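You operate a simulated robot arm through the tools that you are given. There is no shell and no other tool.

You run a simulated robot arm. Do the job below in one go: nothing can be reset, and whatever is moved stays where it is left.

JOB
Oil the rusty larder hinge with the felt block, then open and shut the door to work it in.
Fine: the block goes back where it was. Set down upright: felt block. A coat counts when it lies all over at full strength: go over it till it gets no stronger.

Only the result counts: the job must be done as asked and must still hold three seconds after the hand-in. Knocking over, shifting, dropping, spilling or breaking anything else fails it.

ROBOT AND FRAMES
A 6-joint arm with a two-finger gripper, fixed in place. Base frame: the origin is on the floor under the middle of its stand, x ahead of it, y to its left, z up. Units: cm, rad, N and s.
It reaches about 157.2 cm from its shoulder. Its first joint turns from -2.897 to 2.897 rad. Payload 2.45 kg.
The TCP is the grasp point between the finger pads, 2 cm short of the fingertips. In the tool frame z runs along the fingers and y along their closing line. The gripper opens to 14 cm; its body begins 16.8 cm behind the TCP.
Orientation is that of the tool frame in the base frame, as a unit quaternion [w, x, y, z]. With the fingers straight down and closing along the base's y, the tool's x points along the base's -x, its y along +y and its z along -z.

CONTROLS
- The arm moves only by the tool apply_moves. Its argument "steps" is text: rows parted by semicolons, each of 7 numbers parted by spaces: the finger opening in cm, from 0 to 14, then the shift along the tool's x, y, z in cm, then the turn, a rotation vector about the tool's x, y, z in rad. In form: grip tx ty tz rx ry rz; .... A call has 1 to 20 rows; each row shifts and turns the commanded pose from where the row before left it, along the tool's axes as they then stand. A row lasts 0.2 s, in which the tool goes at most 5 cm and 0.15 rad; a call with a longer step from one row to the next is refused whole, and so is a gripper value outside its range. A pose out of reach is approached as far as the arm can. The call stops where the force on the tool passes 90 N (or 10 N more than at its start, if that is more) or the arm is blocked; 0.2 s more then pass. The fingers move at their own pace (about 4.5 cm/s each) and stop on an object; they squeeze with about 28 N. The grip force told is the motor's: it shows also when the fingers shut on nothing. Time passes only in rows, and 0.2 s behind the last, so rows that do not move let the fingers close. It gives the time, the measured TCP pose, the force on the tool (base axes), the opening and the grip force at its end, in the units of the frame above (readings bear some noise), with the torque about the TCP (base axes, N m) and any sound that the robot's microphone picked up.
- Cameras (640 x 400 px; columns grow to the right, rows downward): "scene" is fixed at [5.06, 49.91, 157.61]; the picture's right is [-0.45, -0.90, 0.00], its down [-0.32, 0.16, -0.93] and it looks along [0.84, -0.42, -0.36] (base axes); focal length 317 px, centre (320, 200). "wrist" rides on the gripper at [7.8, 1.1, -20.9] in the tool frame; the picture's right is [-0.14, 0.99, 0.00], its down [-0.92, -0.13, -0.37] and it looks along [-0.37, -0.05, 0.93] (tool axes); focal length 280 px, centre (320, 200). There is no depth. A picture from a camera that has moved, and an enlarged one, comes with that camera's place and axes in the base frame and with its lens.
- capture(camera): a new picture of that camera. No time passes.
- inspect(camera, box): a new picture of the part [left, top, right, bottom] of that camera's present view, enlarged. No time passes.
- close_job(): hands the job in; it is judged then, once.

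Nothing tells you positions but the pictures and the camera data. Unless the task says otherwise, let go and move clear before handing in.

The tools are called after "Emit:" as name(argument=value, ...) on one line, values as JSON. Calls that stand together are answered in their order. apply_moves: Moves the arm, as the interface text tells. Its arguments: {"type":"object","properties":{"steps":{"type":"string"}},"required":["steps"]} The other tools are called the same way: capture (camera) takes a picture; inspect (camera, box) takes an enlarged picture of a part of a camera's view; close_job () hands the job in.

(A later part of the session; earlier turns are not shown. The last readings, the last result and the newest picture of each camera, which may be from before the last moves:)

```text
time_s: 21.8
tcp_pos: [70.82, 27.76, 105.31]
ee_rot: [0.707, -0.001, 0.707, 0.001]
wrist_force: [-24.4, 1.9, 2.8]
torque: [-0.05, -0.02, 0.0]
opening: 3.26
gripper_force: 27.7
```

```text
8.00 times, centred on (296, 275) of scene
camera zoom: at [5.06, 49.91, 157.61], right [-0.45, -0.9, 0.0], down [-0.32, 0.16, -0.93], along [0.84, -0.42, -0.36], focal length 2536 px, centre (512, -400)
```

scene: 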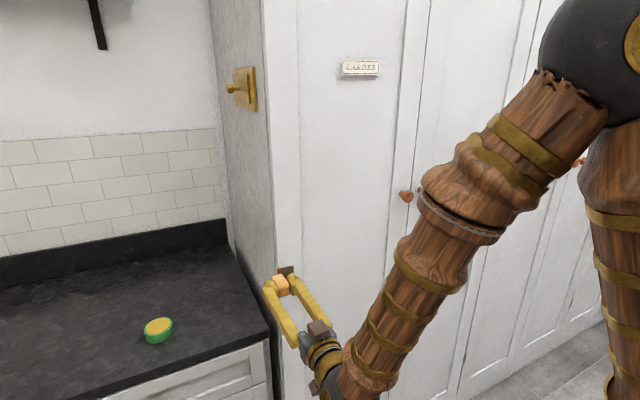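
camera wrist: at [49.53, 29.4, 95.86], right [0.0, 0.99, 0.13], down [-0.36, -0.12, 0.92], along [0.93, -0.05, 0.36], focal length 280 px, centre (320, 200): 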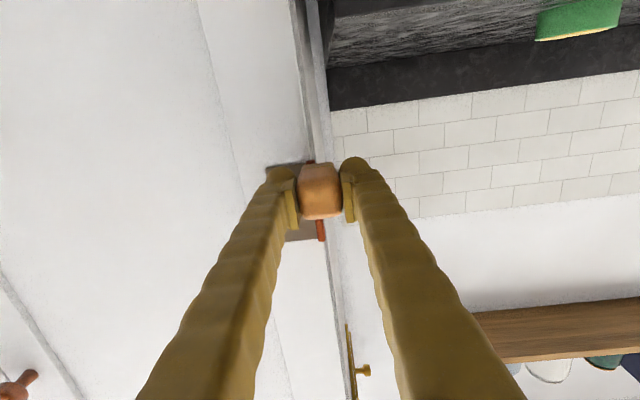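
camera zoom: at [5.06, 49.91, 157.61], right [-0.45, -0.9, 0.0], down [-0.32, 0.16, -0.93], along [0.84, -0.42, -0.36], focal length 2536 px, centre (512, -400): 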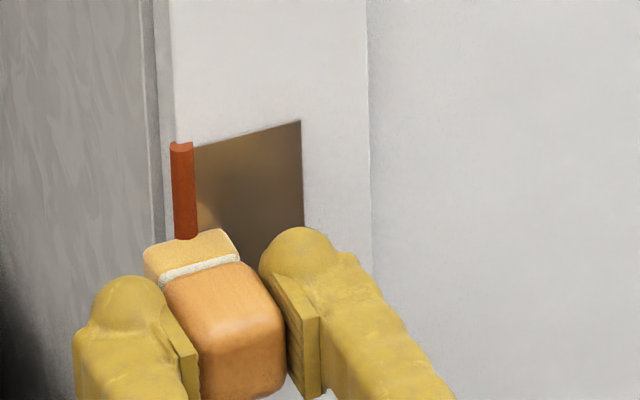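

Contact with the knuckle is made at about 24 N. I'll slide upward along it and then look at the mark it leaves.

Emit:
apply_moves(steps="2 -0.5 0 0 0 0 0;2 -0.5 0 0 0 0 0;2 -0.5 0 0 0 0 0;2 -0.5 0 0 0 0 0;2 -0.5 0 0 0 0 0;2 -0.5 0 0 0 0 0;2 -0.5 0 0 0 0 0;2 0 0 0 0 0 0")

Emit:
inspect(camera="scene", box=[256, 250, 336, 300])

Emit:
inspect(camera="wrist", box=[240, 80, 400, 240])

```text
time_s: 23.6
tcp_pos: [70.86, 27.61, 108.96]
ee_rot: [0.707, -0.001, 0.707, 0.001]
wrist_force: [-1.8, -0.4, -0.3]
torque: [0.02, -0.02, -0.02]
opening: 3.25
gripper_force: 27.7
```

```text
8.00 times, centred on (296, 275) of scene
camera zoom: at [5.06, 49.91, 157.61], right [-0.45, -0.9, 0.0], down [-0.32, 0.16, -0.93], along [0.84, -0.42, -0.36], focal length 2536 px, centre (512, -400)
```

zoom: 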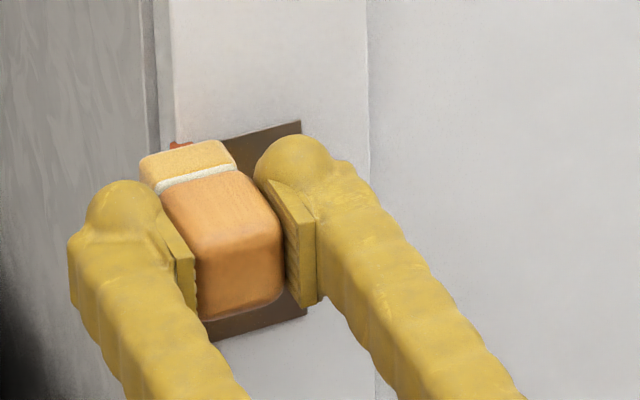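

```text
2.50 times, centred on (320, 160) of wrist
camera zoom: at [49.91, 28.83, 101.05], right [0.0, 0.99, 0.14], down [-0.37, -0.13, 0.92], along [0.93, -0.05, 0.37], focal length 701 px, centre (320, 300)
```

zoom: 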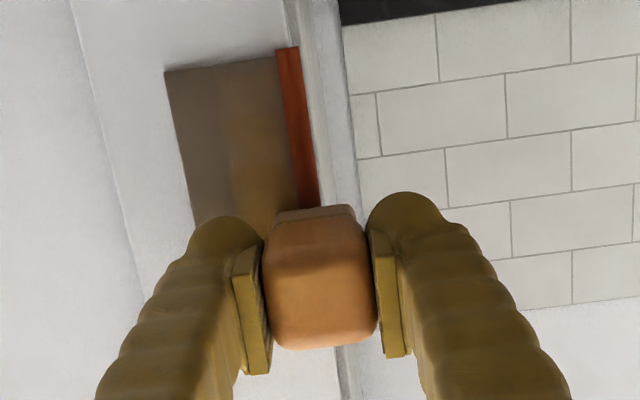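

Emit:
apply_moves(steps="2 0 0 -1.5 0 0 0;2 -2.5 0.5 0 0 0 0;2 -2.5 0.5 0 0 0 0;2 0 0 0 0 0 0")

Emit:
inspect(camera="scene", box=[256, 250, 336, 300])

Emit:
inspect(camera="wrist", box=[220, 60, 380, 190])

```text
time_s: 24.6
tcp_pos: [69.36, 28.66, 113.93]
ee_rot: [0.707, 0.0, 0.707, 0.0]
wrist_force: [-0.6, 0.5, -0.8]
torque: [0.02, 0.01, 0.0]
opening: 3.27
gripper_force: 27.8
```

```text
8.00 times, centred on (296, 275) of scene
camera zoom: at [5.06, 49.91, 157.61], right [-0.45, -0.9, 0.0], down [-0.32, 0.16, -0.93], along [0.84, -0.42, -0.36], focal length 2536 px, centre (512, -400)
```

zoom: 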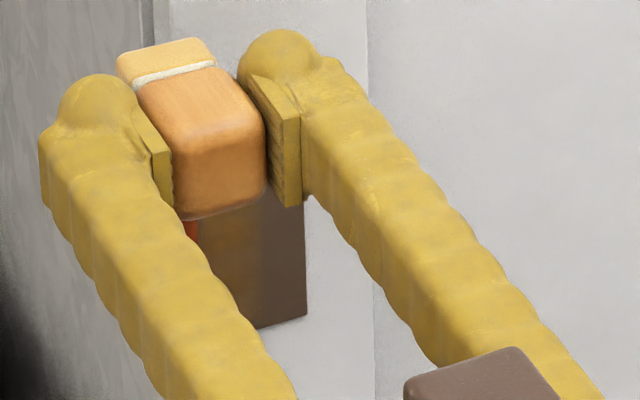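

```text
3.08 times, centred on (300, 125) of wrist
camera zoom: at [48.4, 29.84, 106.07], right [0.0, 0.99, 0.14], down [-0.37, -0.13, 0.92], along [0.93, -0.05, 0.36], focal length 863 px, centre (382, 431)
```

zoom: 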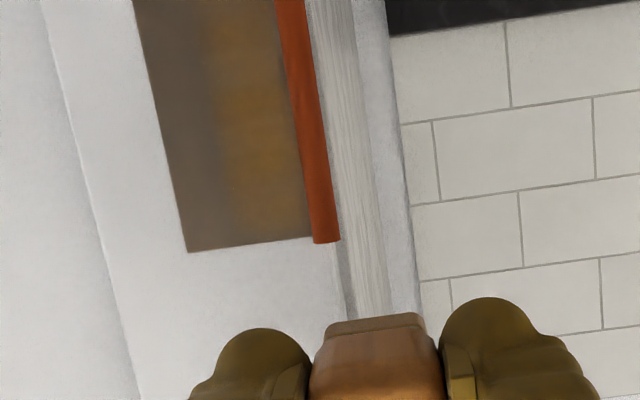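

The leaf beside the knuckle has turned amber where the felt passed, so the leaf is what takes the coat. I'll yaw the tool slightly to keep within reach and coat the rest of the leaf.

Emit:
apply_moves(steps="2 0 0 0 0.15 0 0;2 1.5 -1.4 0.3 0 0 0;2 1.5 -1.4 0.3 0 0 0;2 1.4 0 0 0 0 0;2 0 0 0 0 0 0")

Emit:
inspect(camera="wrist", box=[220, 60, 380, 190])

Emit:
inspect(camera="scene", box=[256, 250, 336, 300])

```text
time_s: 25.8
tcp_pos: [69.59, 25.79, 109.48]
ee_rot: [0.705, 0.053, 0.705, -0.053]
wrist_force: [-0.4, -0.6, -0.4]
torque: [-0.01, 0.0, 0.02]
opening: 3.24
gripper_force: 28.0
```

```text
3.08 times, centred on (300, 125) of wrist
camera zoom: at [49.04, 30.11, 101.49], right [0.15, 0.98, 0.14], down [-0.38, -0.07, 0.92], along [0.91, -0.19, 0.36], focal length 863 px, centre (382, 431)
```

zoom: 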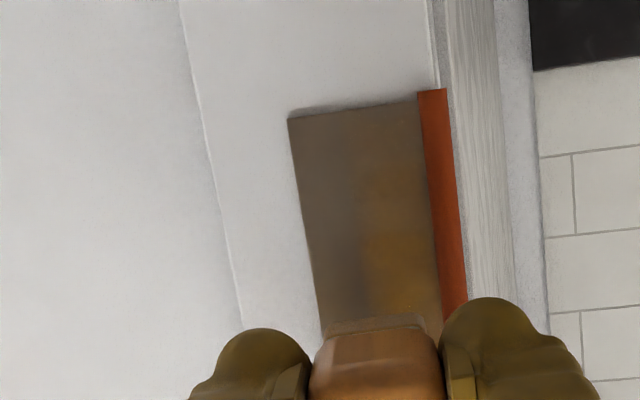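

```text
8.00 times, centred on (296, 275) of scene
camera zoom: at [5.06, 49.91, 157.61], right [-0.45, -0.9, 0.0], down [-0.32, 0.16, -0.93], along [0.84, -0.42, -0.36], focal length 2536 px, centre (512, -400)
```

zoom: 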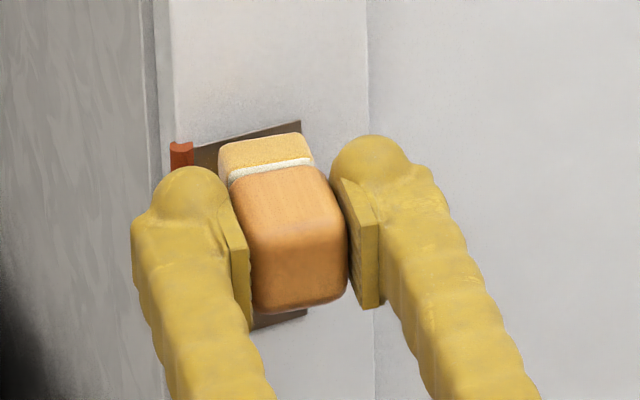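

Emit:
apply_moves(steps="2 0 0.15 0.99 0 0 0;2 0 0.03 0.2 0 0 0;2 0 0 0 0 0 0")

```text
time_s: 26.6
tcp_pos: [70.76, 25.83, 109.42]
ee_rot: [0.705, 0.052, 0.705, -0.053]
wrist_force: [-17.9, -2.8, 1.5]
torque: [0.01, -0.07, 0.01]
opening: 3.22
gripper_force: 28.1
```

Emit:
apply_moves(steps="2 0.5 0 0 0 0 0;2 0.5 0 0 0 0 0;2 0.5 0 0 0 0 0;2 0.5 0 0 0 0 0;2 0.5 0 0 0 0 0;2 0.5 0 0 0 0 0;2 0.5 0 0 0 0 0;2 0.5 0 0 0 0 0;2 0.5 0 0 0 0 0;2 0.5 0 0 0 0 0;2 0.5 0 0 0 0 0;2 0 0 0 0 0 0")

Emit:
inspect(camera="scene", box=[256, 250, 336, 300])

Emit:
inspect(camera="wrist", box=[240, 120, 400, 250])

```text
time_s: 29.2
tcp_pos: [70.68, 25.78, 103.97]
ee_rot: [0.705, 0.054, 0.705, -0.053]
wrist_force: [-11.2, 0.8, 1.9]
torque: [0.0, -0.16, 0.14]
opening: 3.21
gripper_force: 28.1
```

```text
8.00 times, centred on (296, 275) of scene
camera zoom: at [5.06, 49.91, 157.61], right [-0.45, -0.9, 0.0], down [-0.32, 0.16, -0.93], along [0.84, -0.42, -0.36], focal length 2536 px, centre (512, -400)
```

zoom: 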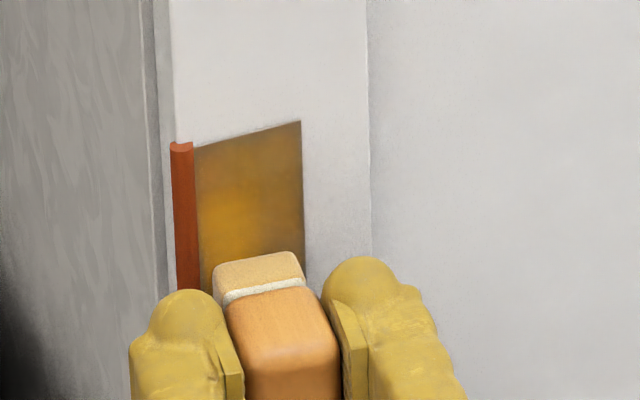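

```text
3.08 times, centred on (320, 185) of wrist
camera zoom: at [50.21, 30.08, 96.05], right [0.15, 0.98, 0.14], down [-0.38, -0.07, 0.92], along [0.91, -0.19, 0.36], focal length 863 px, centre (320, 246)
```

zoom: 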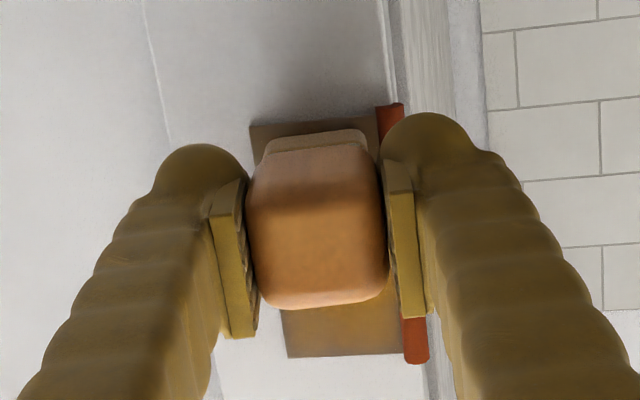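

The coat is going on well. I'll carry on lower to reach the bottom edge, then sweep back up shifted toward the far edge of the leaf.

Emit:
apply_moves(steps="2 0.5 0 0 0 0 0;2 0.5 0 0 0 0 0;2 0.5 0 0 0 0 0;2 0 0 0 0 0 0;2 0 -0.5 0.07 0 0 0;2 0 -0.4 0.06 0 0 0;2 0 0 0 0 0 0")

Emit:
inspect(camera="wrist", box=[240, 120, 400, 250])

```text
time_s: 30.8
tcp_pos: [70.69, 24.95, 102.41]
ee_rot: [0.705, 0.053, 0.705, -0.053]
wrist_force: [0.6, 0.0, -0.6]
torque: [-0.04, -0.03, 0.02]
opening: 3.26
gripper_force: 27.8
```

```text
3.08 times, centred on (320, 185) of wrist
camera zoom: at [50.15, 29.19, 94.55], right [0.15, 0.98, 0.14], down [-0.38, -0.07, 0.92], along [0.91, -0.19, 0.36], focal length 863 px, centre (320, 246)
```

zoom: 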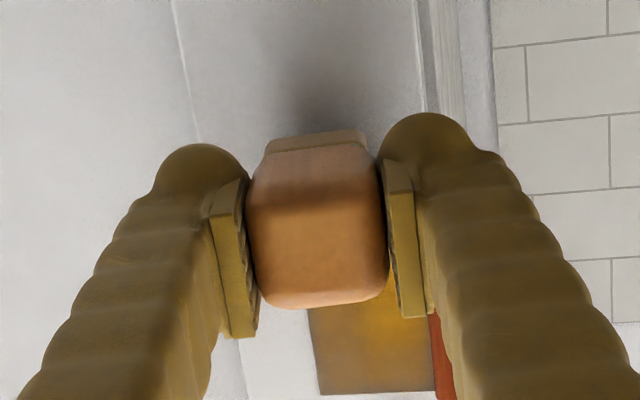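

Emit:
apply_moves(steps="2 0 0.03 0.2 0 0 0;2 0 0.03 0.2 0 0 0;2 0 0 0 0 0 0")

```text
time_s: 31.6
tcp_pos: [71.06, 24.96, 102.48]
ee_rot: [0.705, 0.053, 0.705, -0.053]
wrist_force: [-27.0, -5.1, -0.9]
torque: [0.0, 0.02, 0.04]
opening: 3.27
gripper_force: 28.1
```

Emit:
apply_moves(steps="2 -0.5 0 0 0 0 0;2 -0.5 0 0 0 0 0;2 -0.5 0 0 0 0 0;2 -0.5 0 0 0 0 0;2 -0.5 0 0 0 0 0;2 -0.5 0 0 0 0 0;2 -0.5 0 0 0 0 0;2 -0.5 0 0 0 0 0;2 -0.5 0 0 0 0 0;2 -0.5 0 0 0 0 0;2 -0.5 0 0 0 0 0;2 -0.5 0 0 0 0 0;2 -0.5 0 0 0 0 0;2 -0.5 0 0 0 0 0;2 0 0 0 0 0 0")

Emit:
inspect(camera="scene", box=[256, 250, 336, 300])

Emit:
inspect(camera="wrist", box=[240, 70, 400, 200])

```text
time_s: 34.8
tcp_pos: [71.05, 24.82, 109.47]
ee_rot: [0.706, 0.054, 0.705, -0.053]
wrist_force: [0.0, -0.6, -1.2]
torque: [0.04, -0.03, -0.01]
opening: 3.25
gripper_force: 28.5
```

```text
8.00 times, centred on (296, 275) of scene
camera zoom: at [5.06, 49.91, 157.61], right [-0.45, -0.9, 0.0], down [-0.32, 0.16, -0.93], along [0.84, -0.42, -0.36], focal length 2536 px, centre (512, -400)
```

zoom: 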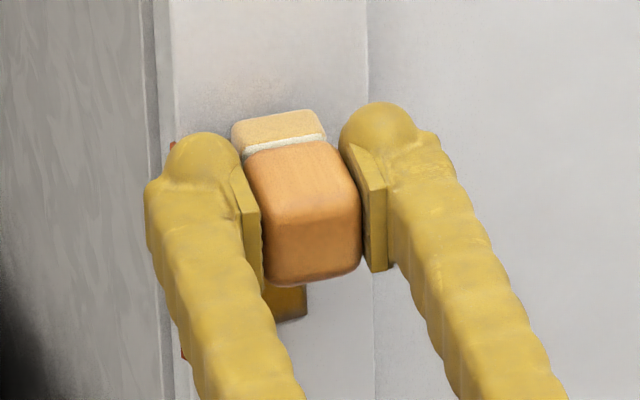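

```text
3.08 times, centred on (320, 135) of wrist
camera zoom: at [50.54, 29.16, 101.62], right [0.15, 0.98, 0.14], down [-0.38, -0.07, 0.92], along [0.91, -0.19, 0.36], focal length 863 px, centre (320, 400)
```

zoom: 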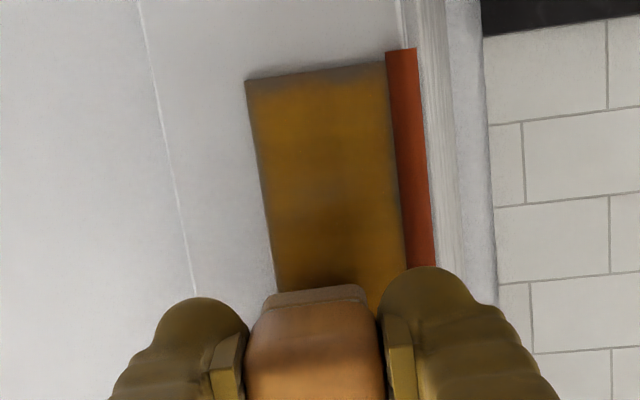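

Emit:
apply_moves(steps="2 0 0.03 0.2 0 0 0;2 -0.5 0 0 0 0 0;2 0 0 0 0 0 0")

```text
time_s: 35.6
tcp_pos: [71.23, 24.94, 110.04]
ee_rot: [0.704, 0.052, 0.707, -0.052]
wrist_force: [-25.0, -0.1, -8.5]
torque: [-0.05, 0.12, 0.2]
opening: 3.27
gripper_force: 27.9
```

Emit:
apply_moves(steps="2 0.5 0 -0.012 0 0 0;2 0.5 0 -0.012 0 0 0;2 0.5 0 -0.012 0 0 0;2 0.5 0 -0.012 0 0 0;2 0.5 0 -0.012 0 0 0;2 0.5 0 -0.012 0 0 0;2 0.5 0 -0.012 0 0 0;2 0.5 0 -0.012 0 0 0;2 0.5 0 -0.012 0 0 0;2 0.5 0 -0.012 0 0 0;2 0.5 0 -0.012 0 0 0;2 0.5 0 -0.012 0 0 0;2 0.5 0 -0.012 0 0 0;2 0.5 0 -0.012 0 0 0;2 0.5 0 -0.012 0 0 0;2 0.5 0 -0.012 0 0 0;2 0.4 0 -0.012 0 0 0;2 0 0 0 0 0 0")

Emit:
inspect(camera="scene", box=[256, 250, 336, 300])

Emit:
inspect(camera="wrist", box=[240, 120, 400, 250])

```text
time_s: 39.4
tcp_pos: [71.22, 25.02, 101.72]
ee_rot: [0.704, 0.052, 0.706, -0.054]
wrist_force: [-0.4, -0.5, -0.6]
torque: [0.03, 0.01, -0.01]
opening: 3.23
gripper_force: 28.1
```

```text
8.00 times, centred on (296, 275) of scene
camera zoom: at [5.06, 49.91, 157.61], right [-0.45, -0.9, 0.0], down [-0.32, 0.16, -0.93], along [0.84, -0.42, -0.36], focal length 2536 px, centre (512, -400)
```

zoom: 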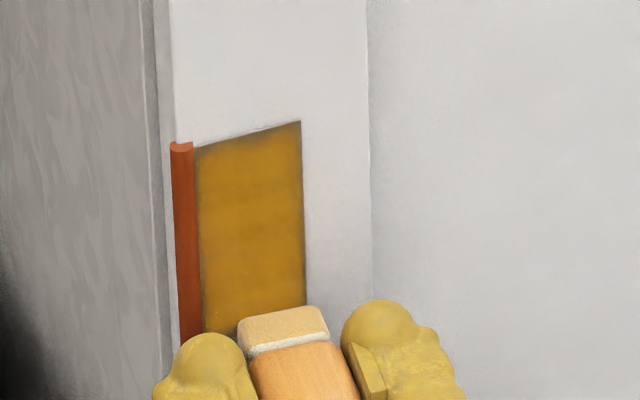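

```text
3.08 times, centred on (320, 185) of wrist
camera zoom: at [50.62, 29.26, 93.81], right [0.15, 0.98, 0.13], down [-0.38, -0.07, 0.92], along [0.91, -0.19, 0.36], focal length 863 px, centre (320, 246)
```

zoom: 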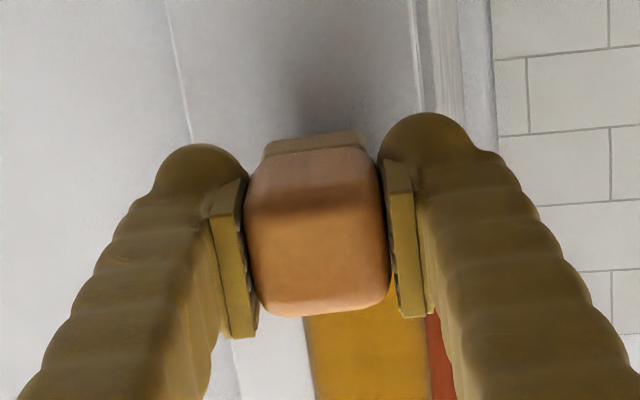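

The leaf is mostly golden now, but the rim looks a bit weaker and the felt is paler. I'll back off and check the coat properly.

Emit:
apply_moves(steps="2 0 0 -1.5 0 0 0;2 2 1 -1 0 0 0;2 2 1 0 0 0 0;2 0 0 0 0 0 0")

Emit:
inspect(camera="scene", box=[262, 255, 318, 300])

Emit:
inspect(camera="wrist", box=[240, 120, 400, 250])

```text
time_s: 40.4
tcp_pos: [70.15, 27.86, 100.49]
ee_rot: [0.703, 0.051, 0.707, -0.056]
wrist_force: [0.6, -0.7, -0.5]
torque: [0.01, 0.01, 0.01]
opening: 3.25
gripper_force: 28.1
out of reach, approached as far as the arm can: row 2, 3
```

```text
8.89 times, centred on (290, 278) of scene
camera zoom: at [5.06, 49.91, 157.61], right [-0.45, -0.9, 0.0], down [-0.32, 0.16, -0.93], along [0.84, -0.42, -0.36], focal length 2818 px, centre (587, -489)
```

zoom: 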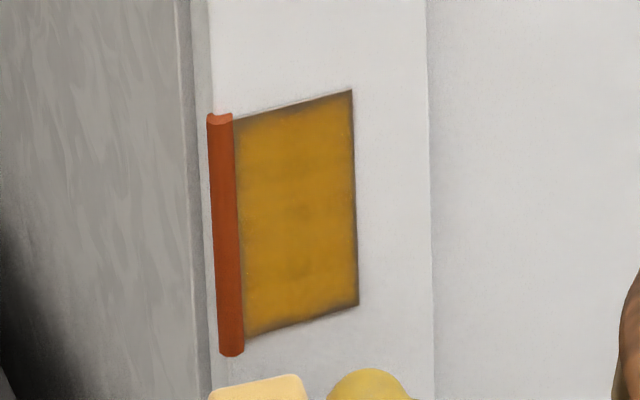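

```text
3.08 times, centred on (320, 185) of wrist
camera zoom: at [49.51, 32.15, 92.59], right [0.15, 0.98, 0.13], down [-0.38, -0.06, 0.92], along [0.91, -0.19, 0.36], focal length 863 px, centre (320, 246)
```

zoom: 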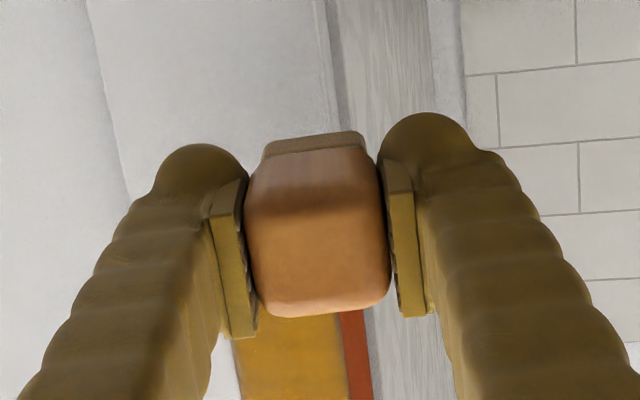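

Most of the leaf is evenly gold, with a thin weaker rim. I'll go over the top edge, the outer edge, the bottom edge and the knuckle side again with lighter pressure.

Emit:
apply_moves(steps="2 -2.5 0 0 0 0 0;2 -2.5 0 0 0 0 0;2 -2.5 -0.3 0 0 0 0;2 -2.3 -0.5 0 0 0 0;2 0 0 0 0 0 0")

Emit:
inspect(camera="wrist", box=[240, 70, 400, 200])

```text
time_s: 41.6
tcp_pos: [69.92, 27.15, 110.21]
ee_rot: [0.705, 0.053, 0.705, -0.053]
wrist_force: [-0.5, -1.1, 0.1]
torque: [-0.02, -0.01, 0.0]
opening: 3.24
gripper_force: 27.7
```

```text
3.08 times, centred on (320, 135) of wrist
camera zoom: at [49.41, 31.44, 102.29], right [0.15, 0.98, 0.14], down [-0.38, -0.07, 0.92], along [0.91, -0.19, 0.36], focal length 863 px, centre (320, 400)
```

zoom: 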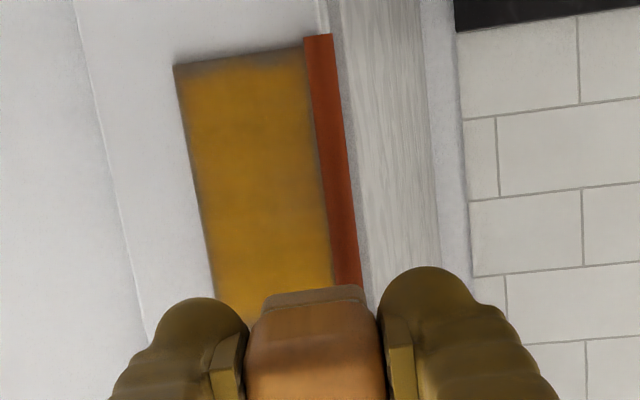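

Emit:
apply_moves(steps="2 0 0.12 0.8 0 0 0;2 0 0.04 0.3 0 0 0;2 0 0 0 0 0 0")

```text
time_s: 42.4
tcp_pos: [71.0, 27.21, 110.11]
ee_rot: [0.705, 0.053, 0.705, -0.053]
wrist_force: [-0.5, -0.7, -0.4]
torque: [-0.05, -0.02, 0.01]
opening: 3.25
gripper_force: 27.5
```

Emit:
apply_moves(steps="2 0 0.03 0.2 0 0 0;2 0 0.01 0.1 0 0 0;2 0 0 0 0 0 0")

```text
time_s: 43.2
tcp_pos: [71.31, 27.13, 110.15]
ee_rot: [0.705, 0.052, 0.705, -0.052]
wrist_force: [-1.1, 0.0, -1.8]
torque: [0.03, -0.03, 0.0]
opening: 3.24
gripper_force: 28.6
```

Emit:
apply_moves(steps="2 0 0.02 0.15 0 0 0;2 0 0 0 0 0 0")

```text
time_s: 43.8
tcp_pos: [71.47, 27.12, 110.28]
ee_rot: [0.704, 0.052, 0.706, -0.053]
wrist_force: [-26.3, -3.7, -1.0]
torque: [-0.06, -0.05, 0.02]
opening: 3.24
gripper_force: 28.0
```

Emit:
apply_moves(steps="2 0.4 0 -0.05 0 0 0;2 0.5 0 0 0 0 0;2 0.5 0 0 0 0 0;2 0.5 0 0 0 0 0;2 0.5 0 0 0 0 0;2 0.5 0 0 0 0 0;2 0.5 0 0 0 0 0;2 0.5 0 0 0 0 0;2 0.5 0 0 0 0 0;2 0.5 0 0 0 0 0;2 0.5 0 0 0 0 0;2 0.5 0 0 0 0 0;2 0.5 0 0 0 0 0;2 0.5 0 0 0 0 0;2 0.5 0 0 0 0 0;2 0.5 0 0 0 0 0;2 0.5 0 0 0 0 0;2 0 0 0 0 0 0")

Emit:
inspect(camera="scene", box=[262, 255, 318, 300])

Emit:
inspect(camera="wrist", box=[240, 120, 400, 250])

```text
time_s: 47.6
tcp_pos: [71.55, 27.13, 101.85]
ee_rot: [0.705, 0.052, 0.705, -0.052]
wrist_force: [-5.1, 3.0, -0.9]
torque: [0.0, 0.01, 0.11]
opening: 3.25
gripper_force: 28.2
```

```text
8.89 times, centred on (290, 278) of scene
camera zoom: at [5.06, 49.91, 157.61], right [-0.45, -0.9, 0.0], down [-0.32, 0.16, -0.93], along [0.84, -0.42, -0.36], focal length 2818 px, centre (587, -489)
```

zoom: 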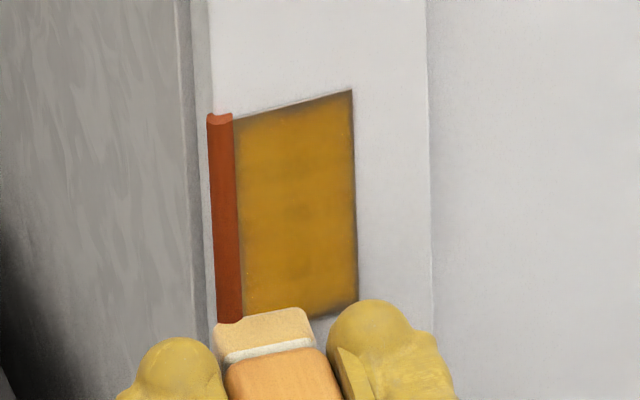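

```text
3.08 times, centred on (320, 185) of wrist
camera zoom: at [50.92, 31.43, 93.88], right [0.15, 0.98, 0.14], down [-0.38, -0.07, 0.92], along [0.91, -0.19, 0.36], focal length 863 px, centre (320, 246)
```

zoom: 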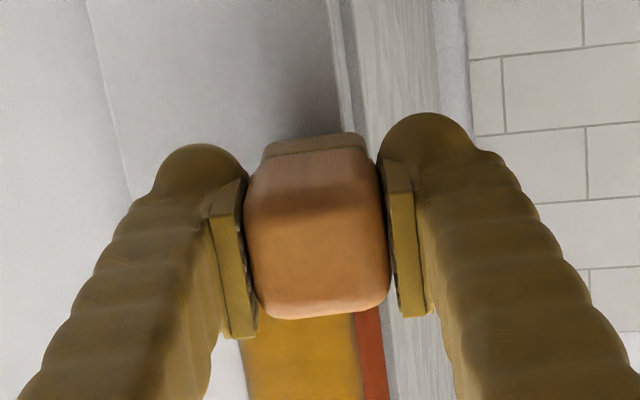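

Emit:
apply_moves(steps="2 0 0 -0.25 0.07 0 0;2 0.1 -0.8 0.25 0 0 0;2 0.1 -0.8 0.25 0 0 0;2 0 -0.75 0.25 0 0 0;2 0 0 0 0 0 0")

Emit:
inspect(camera="wrist", box=[240, 120, 400, 250])

```text
time_s: 48.8
tcp_pos: [71.4, 24.82, 101.76]
ee_rot: [0.703, 0.077, 0.703, -0.077]
wrist_force: [-25.2, 5.6, -2.0]
torque: [0.0, 0.08, 0.42]
opening: 3.27
gripper_force: 27.6
```

```text
3.08 times, centred on (320, 185) of wrist
camera zoom: at [51.21, 30.48, 93.81], right [0.22, 0.97, 0.14], down [-0.39, -0.04, 0.92], along [0.9, -0.25, 0.36], focal length 863 px, centre (320, 246)
```

zoom: 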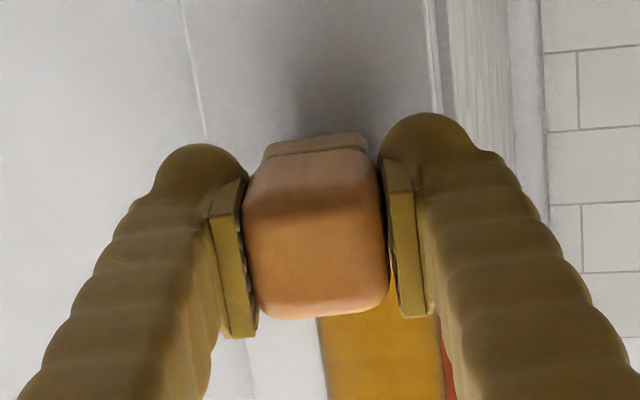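

Emit:
apply_moves(steps="2 0 0 -0.06 0 0 0;2 0 0.4 -0.09 0 0 0;2 0 0.4 -0.09 0 0 0;2 0.2 -0.4 0.09 0 0 0;2 0 -0.4 0.09 0 0 0;2 0 -0.4 0.1 0 0 0;2 0 -0.4 0.1 0 0 0;2 0 0 0 0 0 0")

Emit:
inspect(camera="scene", box=[262, 265, 318, 310])

```text
time_s: 50.6
tcp_pos: [71.35, 23.91, 101.36]
ee_rot: [0.703, 0.078, 0.703, -0.078]
wrist_force: [0.1, -0.8, -0.5]
torque: [0.05, 0.01, -0.02]
opening: 3.26
gripper_force: 27.9
```

```text
8.89 times, centred on (290, 288) of scene
camera zoom: at [5.06, 49.91, 157.61], right [-0.45, -0.9, 0.0], down [-0.32, 0.16, -0.93], along [0.84, -0.42, -0.36], focal length 2818 px, centre (587, -578)
```

zoom: 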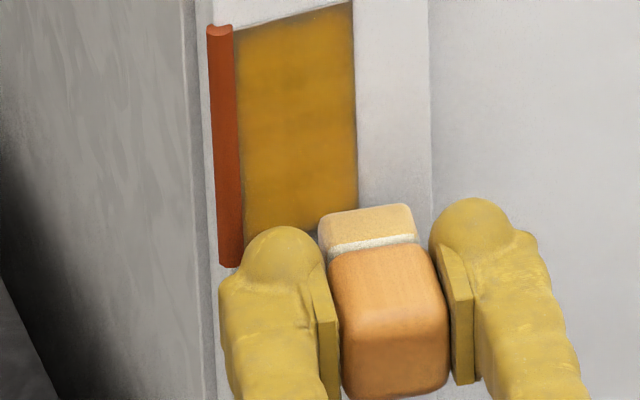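

Emit:
apply_moves(steps="2 0 0.03 0.15 0 0 0;2 0 0.02 0.1 0 0 0;2 0 0 0 0 0 0")

```text
time_s: 51.4
tcp_pos: [71.6, 23.84, 101.4]
ee_rot: [0.703, 0.078, 0.703, -0.078]
wrist_force: [-25.9, -1.5, -0.4]
torque: [0.02, 0.06, 0.14]
opening: 3.25
gripper_force: 28.4
```

Emit:
apply_moves(steps="2 -0.4 0 -0.04 0 0 0;2 -0.5 0 0 0 0 0;2 -0.5 0 0 0 0 0;2 -0.5 0 0 0 0 0;2 -0.5 0 0 0 0 0;2 -0.5 0 0 0 0 0;2 -0.5 0 0 0 0 0;2 -0.5 0 0 0 0 0;2 -0.5 0 0 0 0 0;2 -0.5 0 0 0 0 0;2 -0.5 0 0 0 0 0;2 -0.5 0 0 0 0 0;2 -0.5 0 0 0 0 0;2 -0.5 0 0 0 0 0;2 -0.5 0 0 0 0 0;2 -0.5 0 0 0 0 0;2 -0.5 0 0 0 0 0;2 -0.5 0 0 0 0 0;2 0 0 0 0 0 0")

Emit:
inspect(camera="scene", box=[256, 250, 336, 300])

Emit:
inspect(camera="wrist", box=[240, 70, 400, 200])

```text
time_s: 55.4
tcp_pos: [71.68, 23.9, 110.36]
ee_rot: [0.703, 0.077, 0.703, -0.077]
wrist_force: [-4.9, -0.6, -1.0]
torque: [-0.02, 0.01, 0.01]
opening: 3.22
gripper_force: 28.6
```

```text
8.00 times, centred on (296, 275) of scene
camera zoom: at [5.06, 49.91, 157.61], right [-0.45, -0.9, 0.0], down [-0.32, 0.16, -0.93], along [0.84, -0.42, -0.36], focal length 2536 px, centre (512, -400)
```

zoom: 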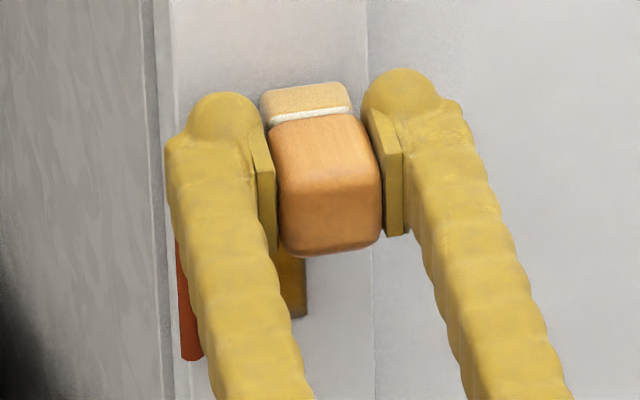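

```text
3.08 times, centred on (320, 135) of wrist
camera zoom: at [51.42, 29.64, 102.47], right [0.22, 0.97, 0.14], down [-0.39, -0.04, 0.92], along [0.9, -0.25, 0.36], focal length 863 px, centre (320, 400)
```

zoom: 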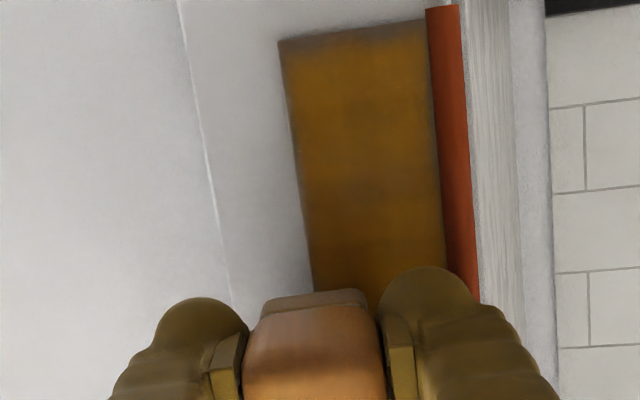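

Emit:
apply_moves(steps="2 0 0.02 0.08 0 0 0;2 0 0.4 -0.09 0 0 0;2 0 0.4 -0.09 0 0 0;2 0 0.4 -0.09 0 0 0;2 0 0.4 -0.09 0 0 0;2 0 0 0 0 0 0")

```text
time_s: 56.8
tcp_pos: [71.66, 25.46, 110.26]
ee_rot: [0.703, 0.078, 0.703, -0.078]
wrist_force: [-24.3, -7.6, -1.3]
torque: [-0.02, 0.05, 0.01]
opening: 3.26
gripper_force: 28.1
```

Emit:
apply_moves(steps="2 0 0 -0.5 0 0 0;2 -3 1 -0.5 0 0 0;2 -3 1 -0.5 0 0 0;2 -3 1 -0.5 0 0 0;2 -3 1 0 0 0 0;2 0 0 0 0 0 0")

Emit:
inspect(camera="wrist", box=[260, 0, 380, 110])

Emit:
capture(camera="scene")

```text
time_s: 58.2
tcp_pos: [70.55, 29.92, 122.31]
ee_rot: [0.703, 0.077, 0.703, -0.077]
wrist_force: [0.4, 0.4, -0.4]
torque: [-0.04, -0.01, 0.01]
opening: 3.25
gripper_force: 28.4
```

```text
3.64 times, centred on (320, 55) of wrist
camera zoom: at [50.41, 35.59, 114.41], right [0.22, 0.97, 0.14], down [-0.39, -0.04, 0.92], along [0.9, -0.25, 0.36], focal length 1020 px, centre (320, 727)
```

zoom: 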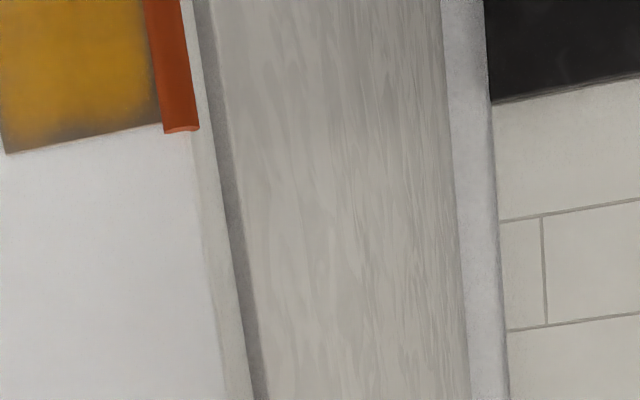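

```text
taken
```

scene: 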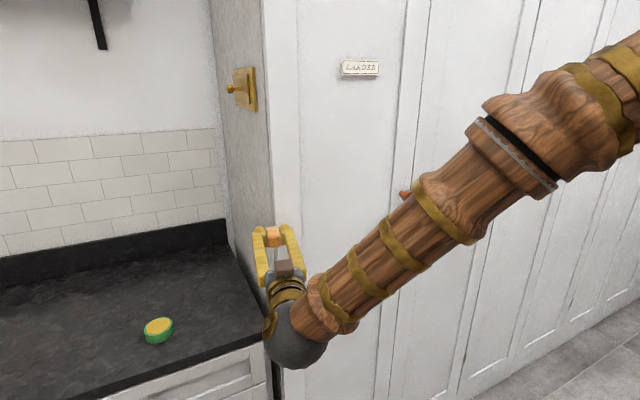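

The top corner near the knuckle still looks weak and the block has slid back in my grip a little. I'll turn the tool down again, go back to the counter to set the block down and re-grip it, then reload.

Emit:
apply_moves(steps="2 0 0 -3.5 0 0 0;2 0 0 -3.5 0 0 0;2 0 0 -3.5 0 0 0;2 0 0 0 -0.11 0 0;2 0 0 0 -0.11 0 0;2 0 0 0 0 0.1428 0;2 0 0 0 0 0.1428 0;2 0 0 0 0 0.1428 0;2 0 0 0 0 0.1428 0;2 0 0 0 0 0.1428 0;2 0 0 0 0 0.1428 0;2 0 0 0 0 0.1428 0;2 0 0 0 0 0.1428 0;2 0 0 0 0 0.1428 0;2 0 0 0 0 0.1428 0;2 0 0 0 0 0.1428 0;2 0 0 0 0 0 0")

Emit:
capture(camera="scene")

Emit:
inspect(camera="wrist", box=[240, 130, 400, 230])

```text
time_s: 61.8
tcp_pos: [60.37, 32.27, 122.41]
ee_rot: [-0.001, -0.001, 1.0, 0.0]
wrist_force: [0.7, 0.5, -0.5]
torque: [0.03, -0.01, -0.02]
opening: 3.27
gripper_force: 27.7
```

```text
taken
```

scene: 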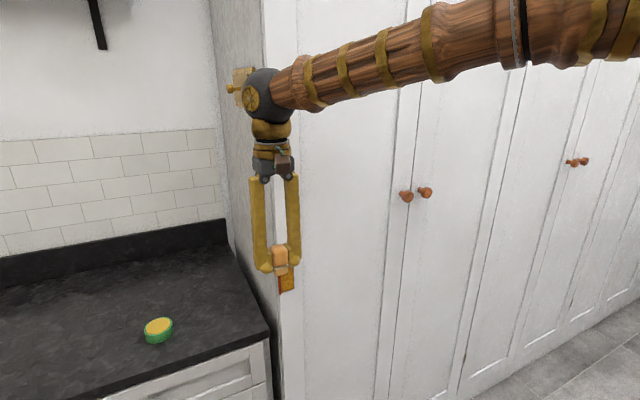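

```text
4.00 times, centred on (320, 180) of wrist
camera zoom: at [52.53, 33.35, 143.21], right [0.14, 0.99, 0.0], down [0.92, -0.13, 0.37], along [0.36, -0.05, -0.93], focal length 1122 px, centre (320, 280)
```

zoom: 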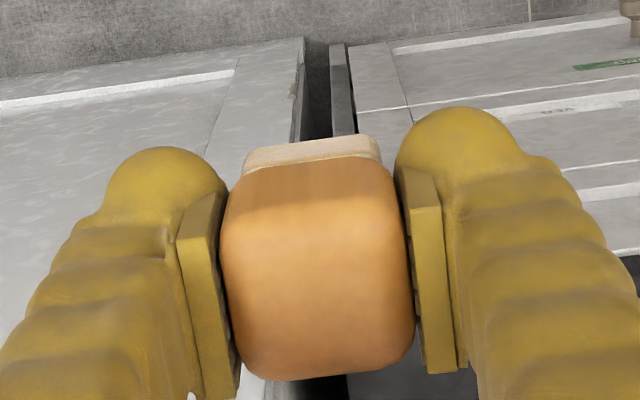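

Emit:
inspect(camera="wrist", box=[250, 240, 330, 300])

Emit:
inspect(camera="scene", box=[262, 255, 318, 300])

```text
6.67 times, centred on (290, 270) of wrist
camera zoom: at [52.53, 33.35, 143.21], right [0.14, 0.99, 0.0], down [0.92, -0.13, 0.37], along [0.36, -0.05, -0.93], focal length 1869 px, centre (520, -267)
```

zoom: 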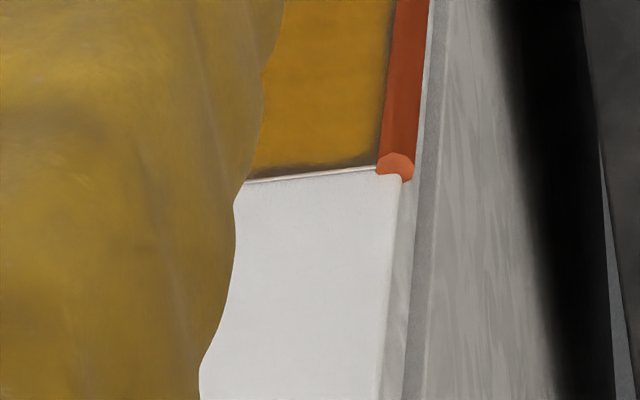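

```text
8.89 times, centred on (290, 278) of scene
camera zoom: at [5.06, 49.91, 157.61], right [-0.45, -0.9, 0.0], down [-0.32, 0.16, -0.93], along [0.84, -0.42, -0.36], focal length 2818 px, centre (587, -489)
```

zoom: 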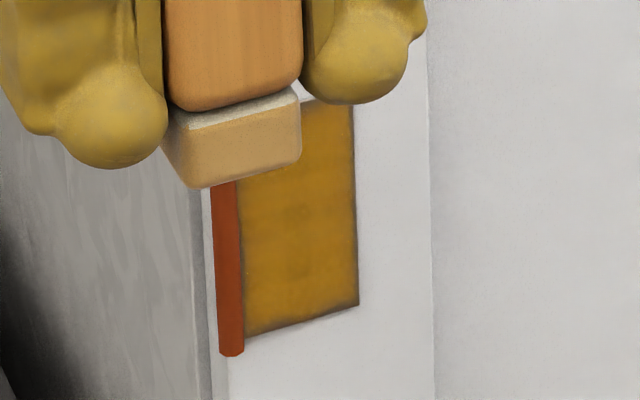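

Emit:
apply_moves(steps="2 -1 3.1 0 0 0 0;2 -1 3.1 0 0 0 0;2 -1 3.1 0 0 0 0;2 -1 3.1 0 0 0 0;2 -3 0.06 2.5 0 0 0;2 -3 0.06 2.5 0 0 0;2 -3 0.06 2.5 0 0 0;2 -3 0.06 2.5 0 0 0;2 -3 0.06 2.5 0 0 0;2 -3 0.06 2.5 0 0 0;2 -2.8 0.06 2.5 0 0 0;2 0 0 4 0 0 0;2 0 0 0 0 0 0")

Emit:
capture(camera="scene")

Emit:
capture(camera="wrist")

```text
time_s: 64.6
tcp_pos: [84.93, 45.14, 100.62]
ee_rot: [0.0, -0.001, 1.0, -0.001]
wrist_force: [0.1, 0.5, -0.5]
torque: [-0.01, 0.01, -0.01]
opening: 3.27
gripper_force: 28.3
```

```text
taken
```

scene: 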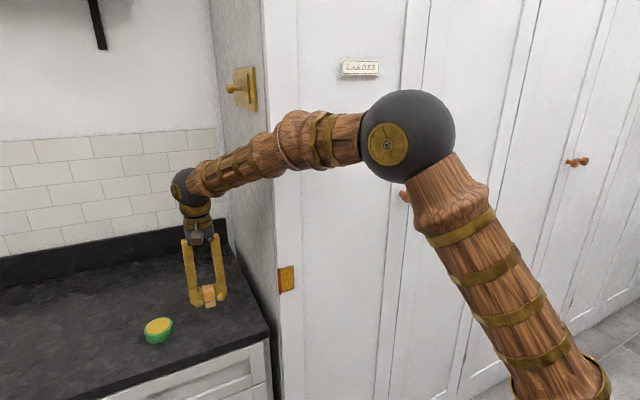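

```text
taken
camera wrist: at [77.18, 46.28, 121.44], right [0.14, 0.99, 0.0], down [0.92, -0.13, 0.37], along [0.36, -0.05, -0.93], focal length 280 px, centre (320, 200)
```

wrist: 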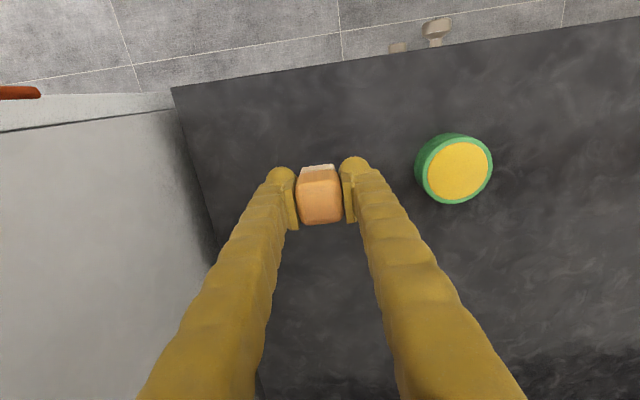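

Emit:
apply_moves(steps="2 -0.1 0 2.5 0 0 0;2 -0.1 0 2.2 0 0 0;2 0 0 0.5 0 0 0;2 0 0 0 0 0 0")

Emit:
inspect(camera="scene", box=[166, 272, 256, 332])

```text
time_s: 65.6
tcp_pos: [85.43, 45.12, 95.37]
ee_rot: [0.0, -0.001, 1.0, 0.0]
wrist_force: [0.2, -0.8, -0.3]
torque: [0.01, 0.02, -0.01]
opening: 3.25
gripper_force: 28.1
```

```text
6.67 times, centred on (211, 302) of scene
camera zoom: at [5.06, 49.91, 157.61], right [-0.45, -0.9, 0.0], down [-0.32, 0.16, -0.93], along [0.84, -0.42, -0.36], focal length 2114 px, centre (1047, -480)
```

zoom: 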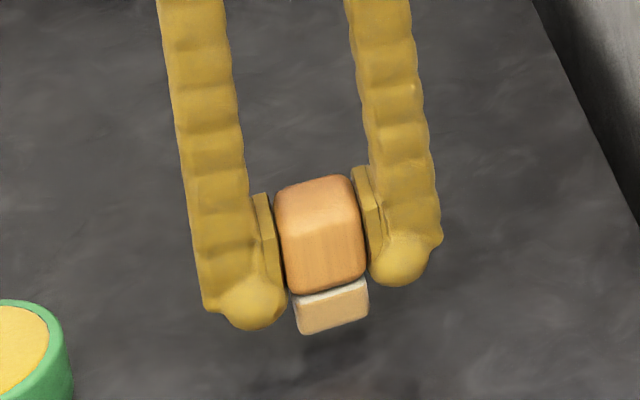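

Emit:
apply_moves(steps="2 0 0 0.3 0 0 0;2 0 0 0.2 0 0 0;2 0 0 0 0 0 0")

```text
time_s: 66.4
tcp_pos: [85.28, 45.05, 95.12]
ee_rot: [0.0, -0.001, 1.0, 0.0]
wrist_force: [0.6, -0.4, -0.3]
torque: [0.01, 0.03, -0.01]
opening: 3.25
gripper_force: 28.0
```

Emit:
apply_moves(steps="2 0 0 0.2 0 0 0;2 0 0 0.15 0 0 0;2 0 0 0 0 0 0")

```text
time_s: 67.2
tcp_pos: [85.39, 45.07, 94.88]
ee_rot: [-0.001, -0.001, 1.0, 0.0]
wrist_force: [-0.6, -0.3, 0.0]
torque: [0.0, -0.02, 0.01]
opening: 3.24
gripper_force: 27.6
```

Emit:
apply_moves(steps="2 0 0 0.15 0 0 0;2 0 0 0.15 0 0 0;2 0 0 0 0 0 0")

Emit:
inspect(camera="scene", box=[166, 272, 256, 332])

```text
time_s: 68.0
tcp_pos: [85.23, 45.01, 94.49]
ee_rot: [0.001, -0.001, 1.0, 0.0]
wrist_force: [0.3, 1.2, -0.4]
torque: [-0.01, -0.02, 0.02]
opening: 3.27
gripper_force: 27.9
```

```text
6.67 times, centred on (211, 302) of scene
camera zoom: at [5.06, 49.91, 157.61], right [-0.45, -0.9, 0.0], down [-0.32, 0.16, -0.93], along [0.84, -0.42, -0.36], focal length 2114 px, centre (1047, -480)
```

zoom: 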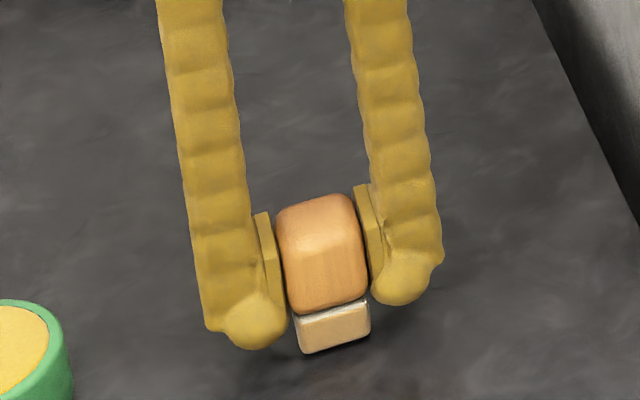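

Emit:
apply_moves(steps="2 0 0 0.15 0 0 0;2 0 0 0.1 0 0 0;2 0 0 0 0 0 0")

```text
time_s: 68.8
tcp_pos: [85.49, 45.03, 94.34]
ee_rot: [0.0, -0.001, 1.0, 0.0]
wrist_force: [0.5, 0.4, 0.2]
torque: [-0.01, -0.03, -0.01]
opening: 3.27
gripper_force: 28.1
```

Emit:
apply_moves(steps="2 0 0 0.1 0 0 0;2 0 0 0.1 0 0 0;2 0 0 0 0 0 0")

```text
time_s: 69.6
tcp_pos: [85.4, 45.03, 94.14]
ee_rot: [0.001, -0.002, 1.0, 0.0]
wrist_force: [-1.7, -1.6, 19.3]
torque: [-0.02, 0.06, 0.02]
opening: 3.24
gripper_force: 28.3
```

The block is touching the counter at its home spot. I'll open, raise slightly for a better grip on the handle, and close again.

Emit:
apply_moves(steps="2 0 0 -0.05 0 0 0;6 0 0 0 0 0 0;6 0 0 0 0 0 0;6 0 0 0 0 0 0;6 0 0 -0.7 0 0 0;6 0 0 -0.75 0 0 0;6 0 0 0 0 0 0")

Emit:
inspect(camera="wrist", box=[240, 130, 400, 230])

Emit:
inspect(camera="scene", box=[166, 272, 256, 332])

```text
time_s: 71.2
tcp_pos: [85.3, 45.02, 95.44]
ee_rot: [-0.001, 0.0, 1.0, 0.0]
wrist_force: [-0.4, -0.3, -0.5]
torque: [-0.02, 0.0, 0.02]
opening: 6.02
gripper_force: 0.1
```

```text
4.00 times, centred on (320, 180) of wrist
camera zoom: at [77.47, 46.2, 116.28], right [0.14, 0.99, 0.0], down [0.92, -0.13, 0.37], along [0.37, -0.05, -0.93], focal length 1122 px, centre (320, 280)
```

zoom: 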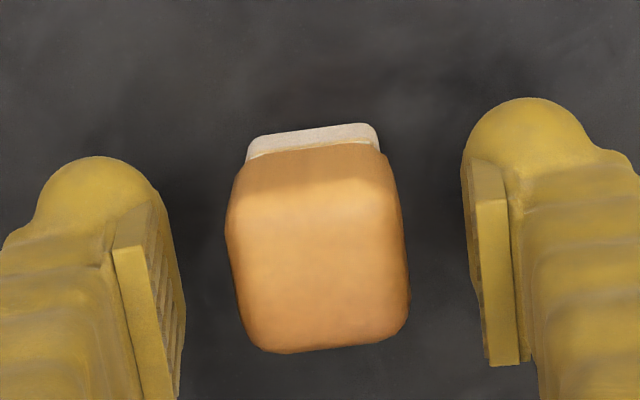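

```text
6.67 times, centred on (211, 302) of scene
camera zoom: at [5.06, 49.91, 157.61], right [-0.45, -0.9, 0.0], down [-0.32, 0.16, -0.93], along [0.84, -0.42, -0.36], focal length 2114 px, centre (1047, -480)
```

zoom: 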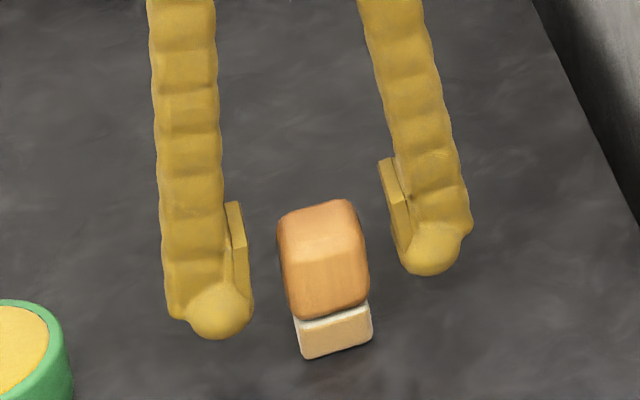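

Emit:
apply_moves(steps="2 0 0 0 0 0 0;2 0 0 0 0 0 0;2 0 0 0 0 0 0;2 0 0 0 0 0 0;2 0 0 0 0 0 0;2 0 0 -2.5 0 0 0;2 0 0 -3 0 0 0;2 -0.5 3.5 0 0 0 0;2 -0.5 3.5 0 0 0 0;2 -0.5 3.5 0 0 0 0;2 -0.4 3.5 0 0 0 0;2 0 0 1.5 0 0 0;2 0 0 0.7 0 0 0;2 0 0 0 0 0 0")

Emit:
inspect(camera="scene", box=[136, 282, 216, 342])

Emit:
inspect(camera="wrist", box=[240, 130, 400, 230])

```text
time_s: 74.2
tcp_pos: [87.23, 59.1, 98.83]
ee_rot: [0.001, -0.001, 1.0, 0.0]
wrist_force: [0.4, -1.0, -1.0]
torque: [-0.01, 0.01, 0.0]
opening: 3.25
gripper_force: 27.9
```

```text
6.67 times, centred on (176, 312) of scene
camera zoom: at [5.06, 49.91, 157.61], right [-0.45, -0.9, 0.0], down [-0.32, 0.16, -0.93], along [0.84, -0.42, -0.36], focal length 2114 px, centre (1280, -547)
```

zoom: 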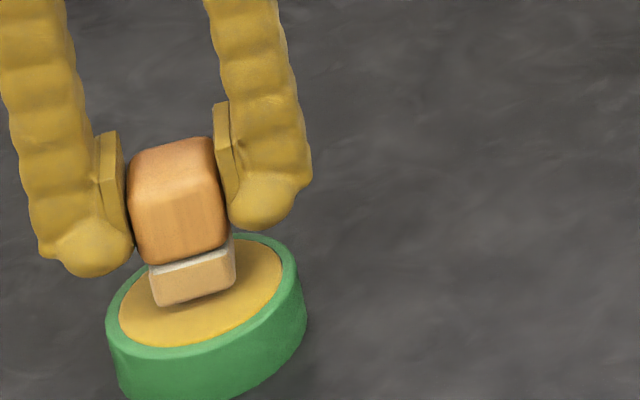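

```text
4.00 times, centred on (320, 180) of wrist
camera zoom: at [79.44, 60.3, 119.7], right [0.14, 0.99, 0.0], down [0.92, -0.13, 0.37], along [0.36, -0.05, -0.93], focal length 1122 px, centre (320, 280)
```

zoom: 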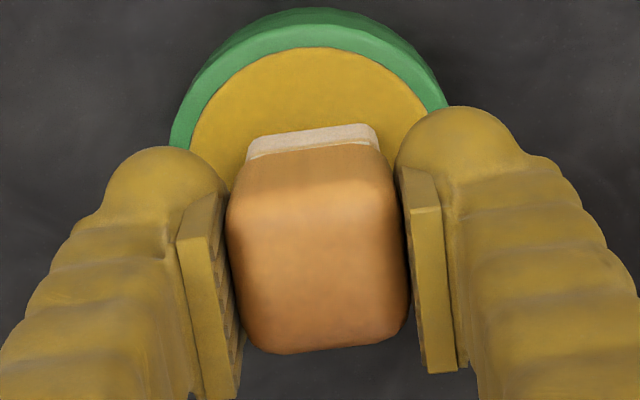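

Positioned over the pad as before. I'll lower until there is gentle contact.

Emit:
apply_moves(steps="2 0 0 0.3 0 0 0;2 0 0 0.25 0 0 0;2 0 0 0.1 0 0 0;2 0 0 0 0 0 0")

```text
time_s: 75.2
tcp_pos: [87.32, 59.1, 98.34]
ee_rot: [0.0, -0.001, 1.0, 0.001]
wrist_force: [1.5, 2.9, 21.6]
torque: [0.13, 0.02, -0.01]
opening: 3.24
gripper_force: 27.8
```

Emit:
apply_moves(steps="2 0 0 0 0 0 0;2 0 0 0 0 0 0;2 0 0 0 0 0 0;2 0 0 0 0 0 0;2 0 0 0 0 0 0")

Emit:
inspect(camera="scene", box=[136, 282, 216, 342])

```text
time_s: 76.4
tcp_pos: [87.26, 58.92, 98.2]
ee_rot: [0.0, -0.001, 1.0, 0.002]
wrist_force: [1.6, 2.6, 25.7]
torque: [0.04, -0.04, -0.02]
opening: 3.24
gripper_force: 28.3
```

```text
6.67 times, centred on (176, 312) of scene
camera zoom: at [5.06, 49.91, 157.61], right [-0.45, -0.9, 0.0], down [-0.32, 0.16, -0.93], along [0.84, -0.42, -0.36], focal length 2114 px, centre (1280, -547)
```

zoom: 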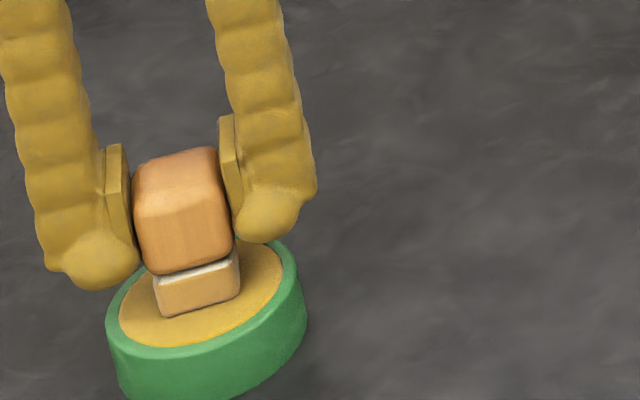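

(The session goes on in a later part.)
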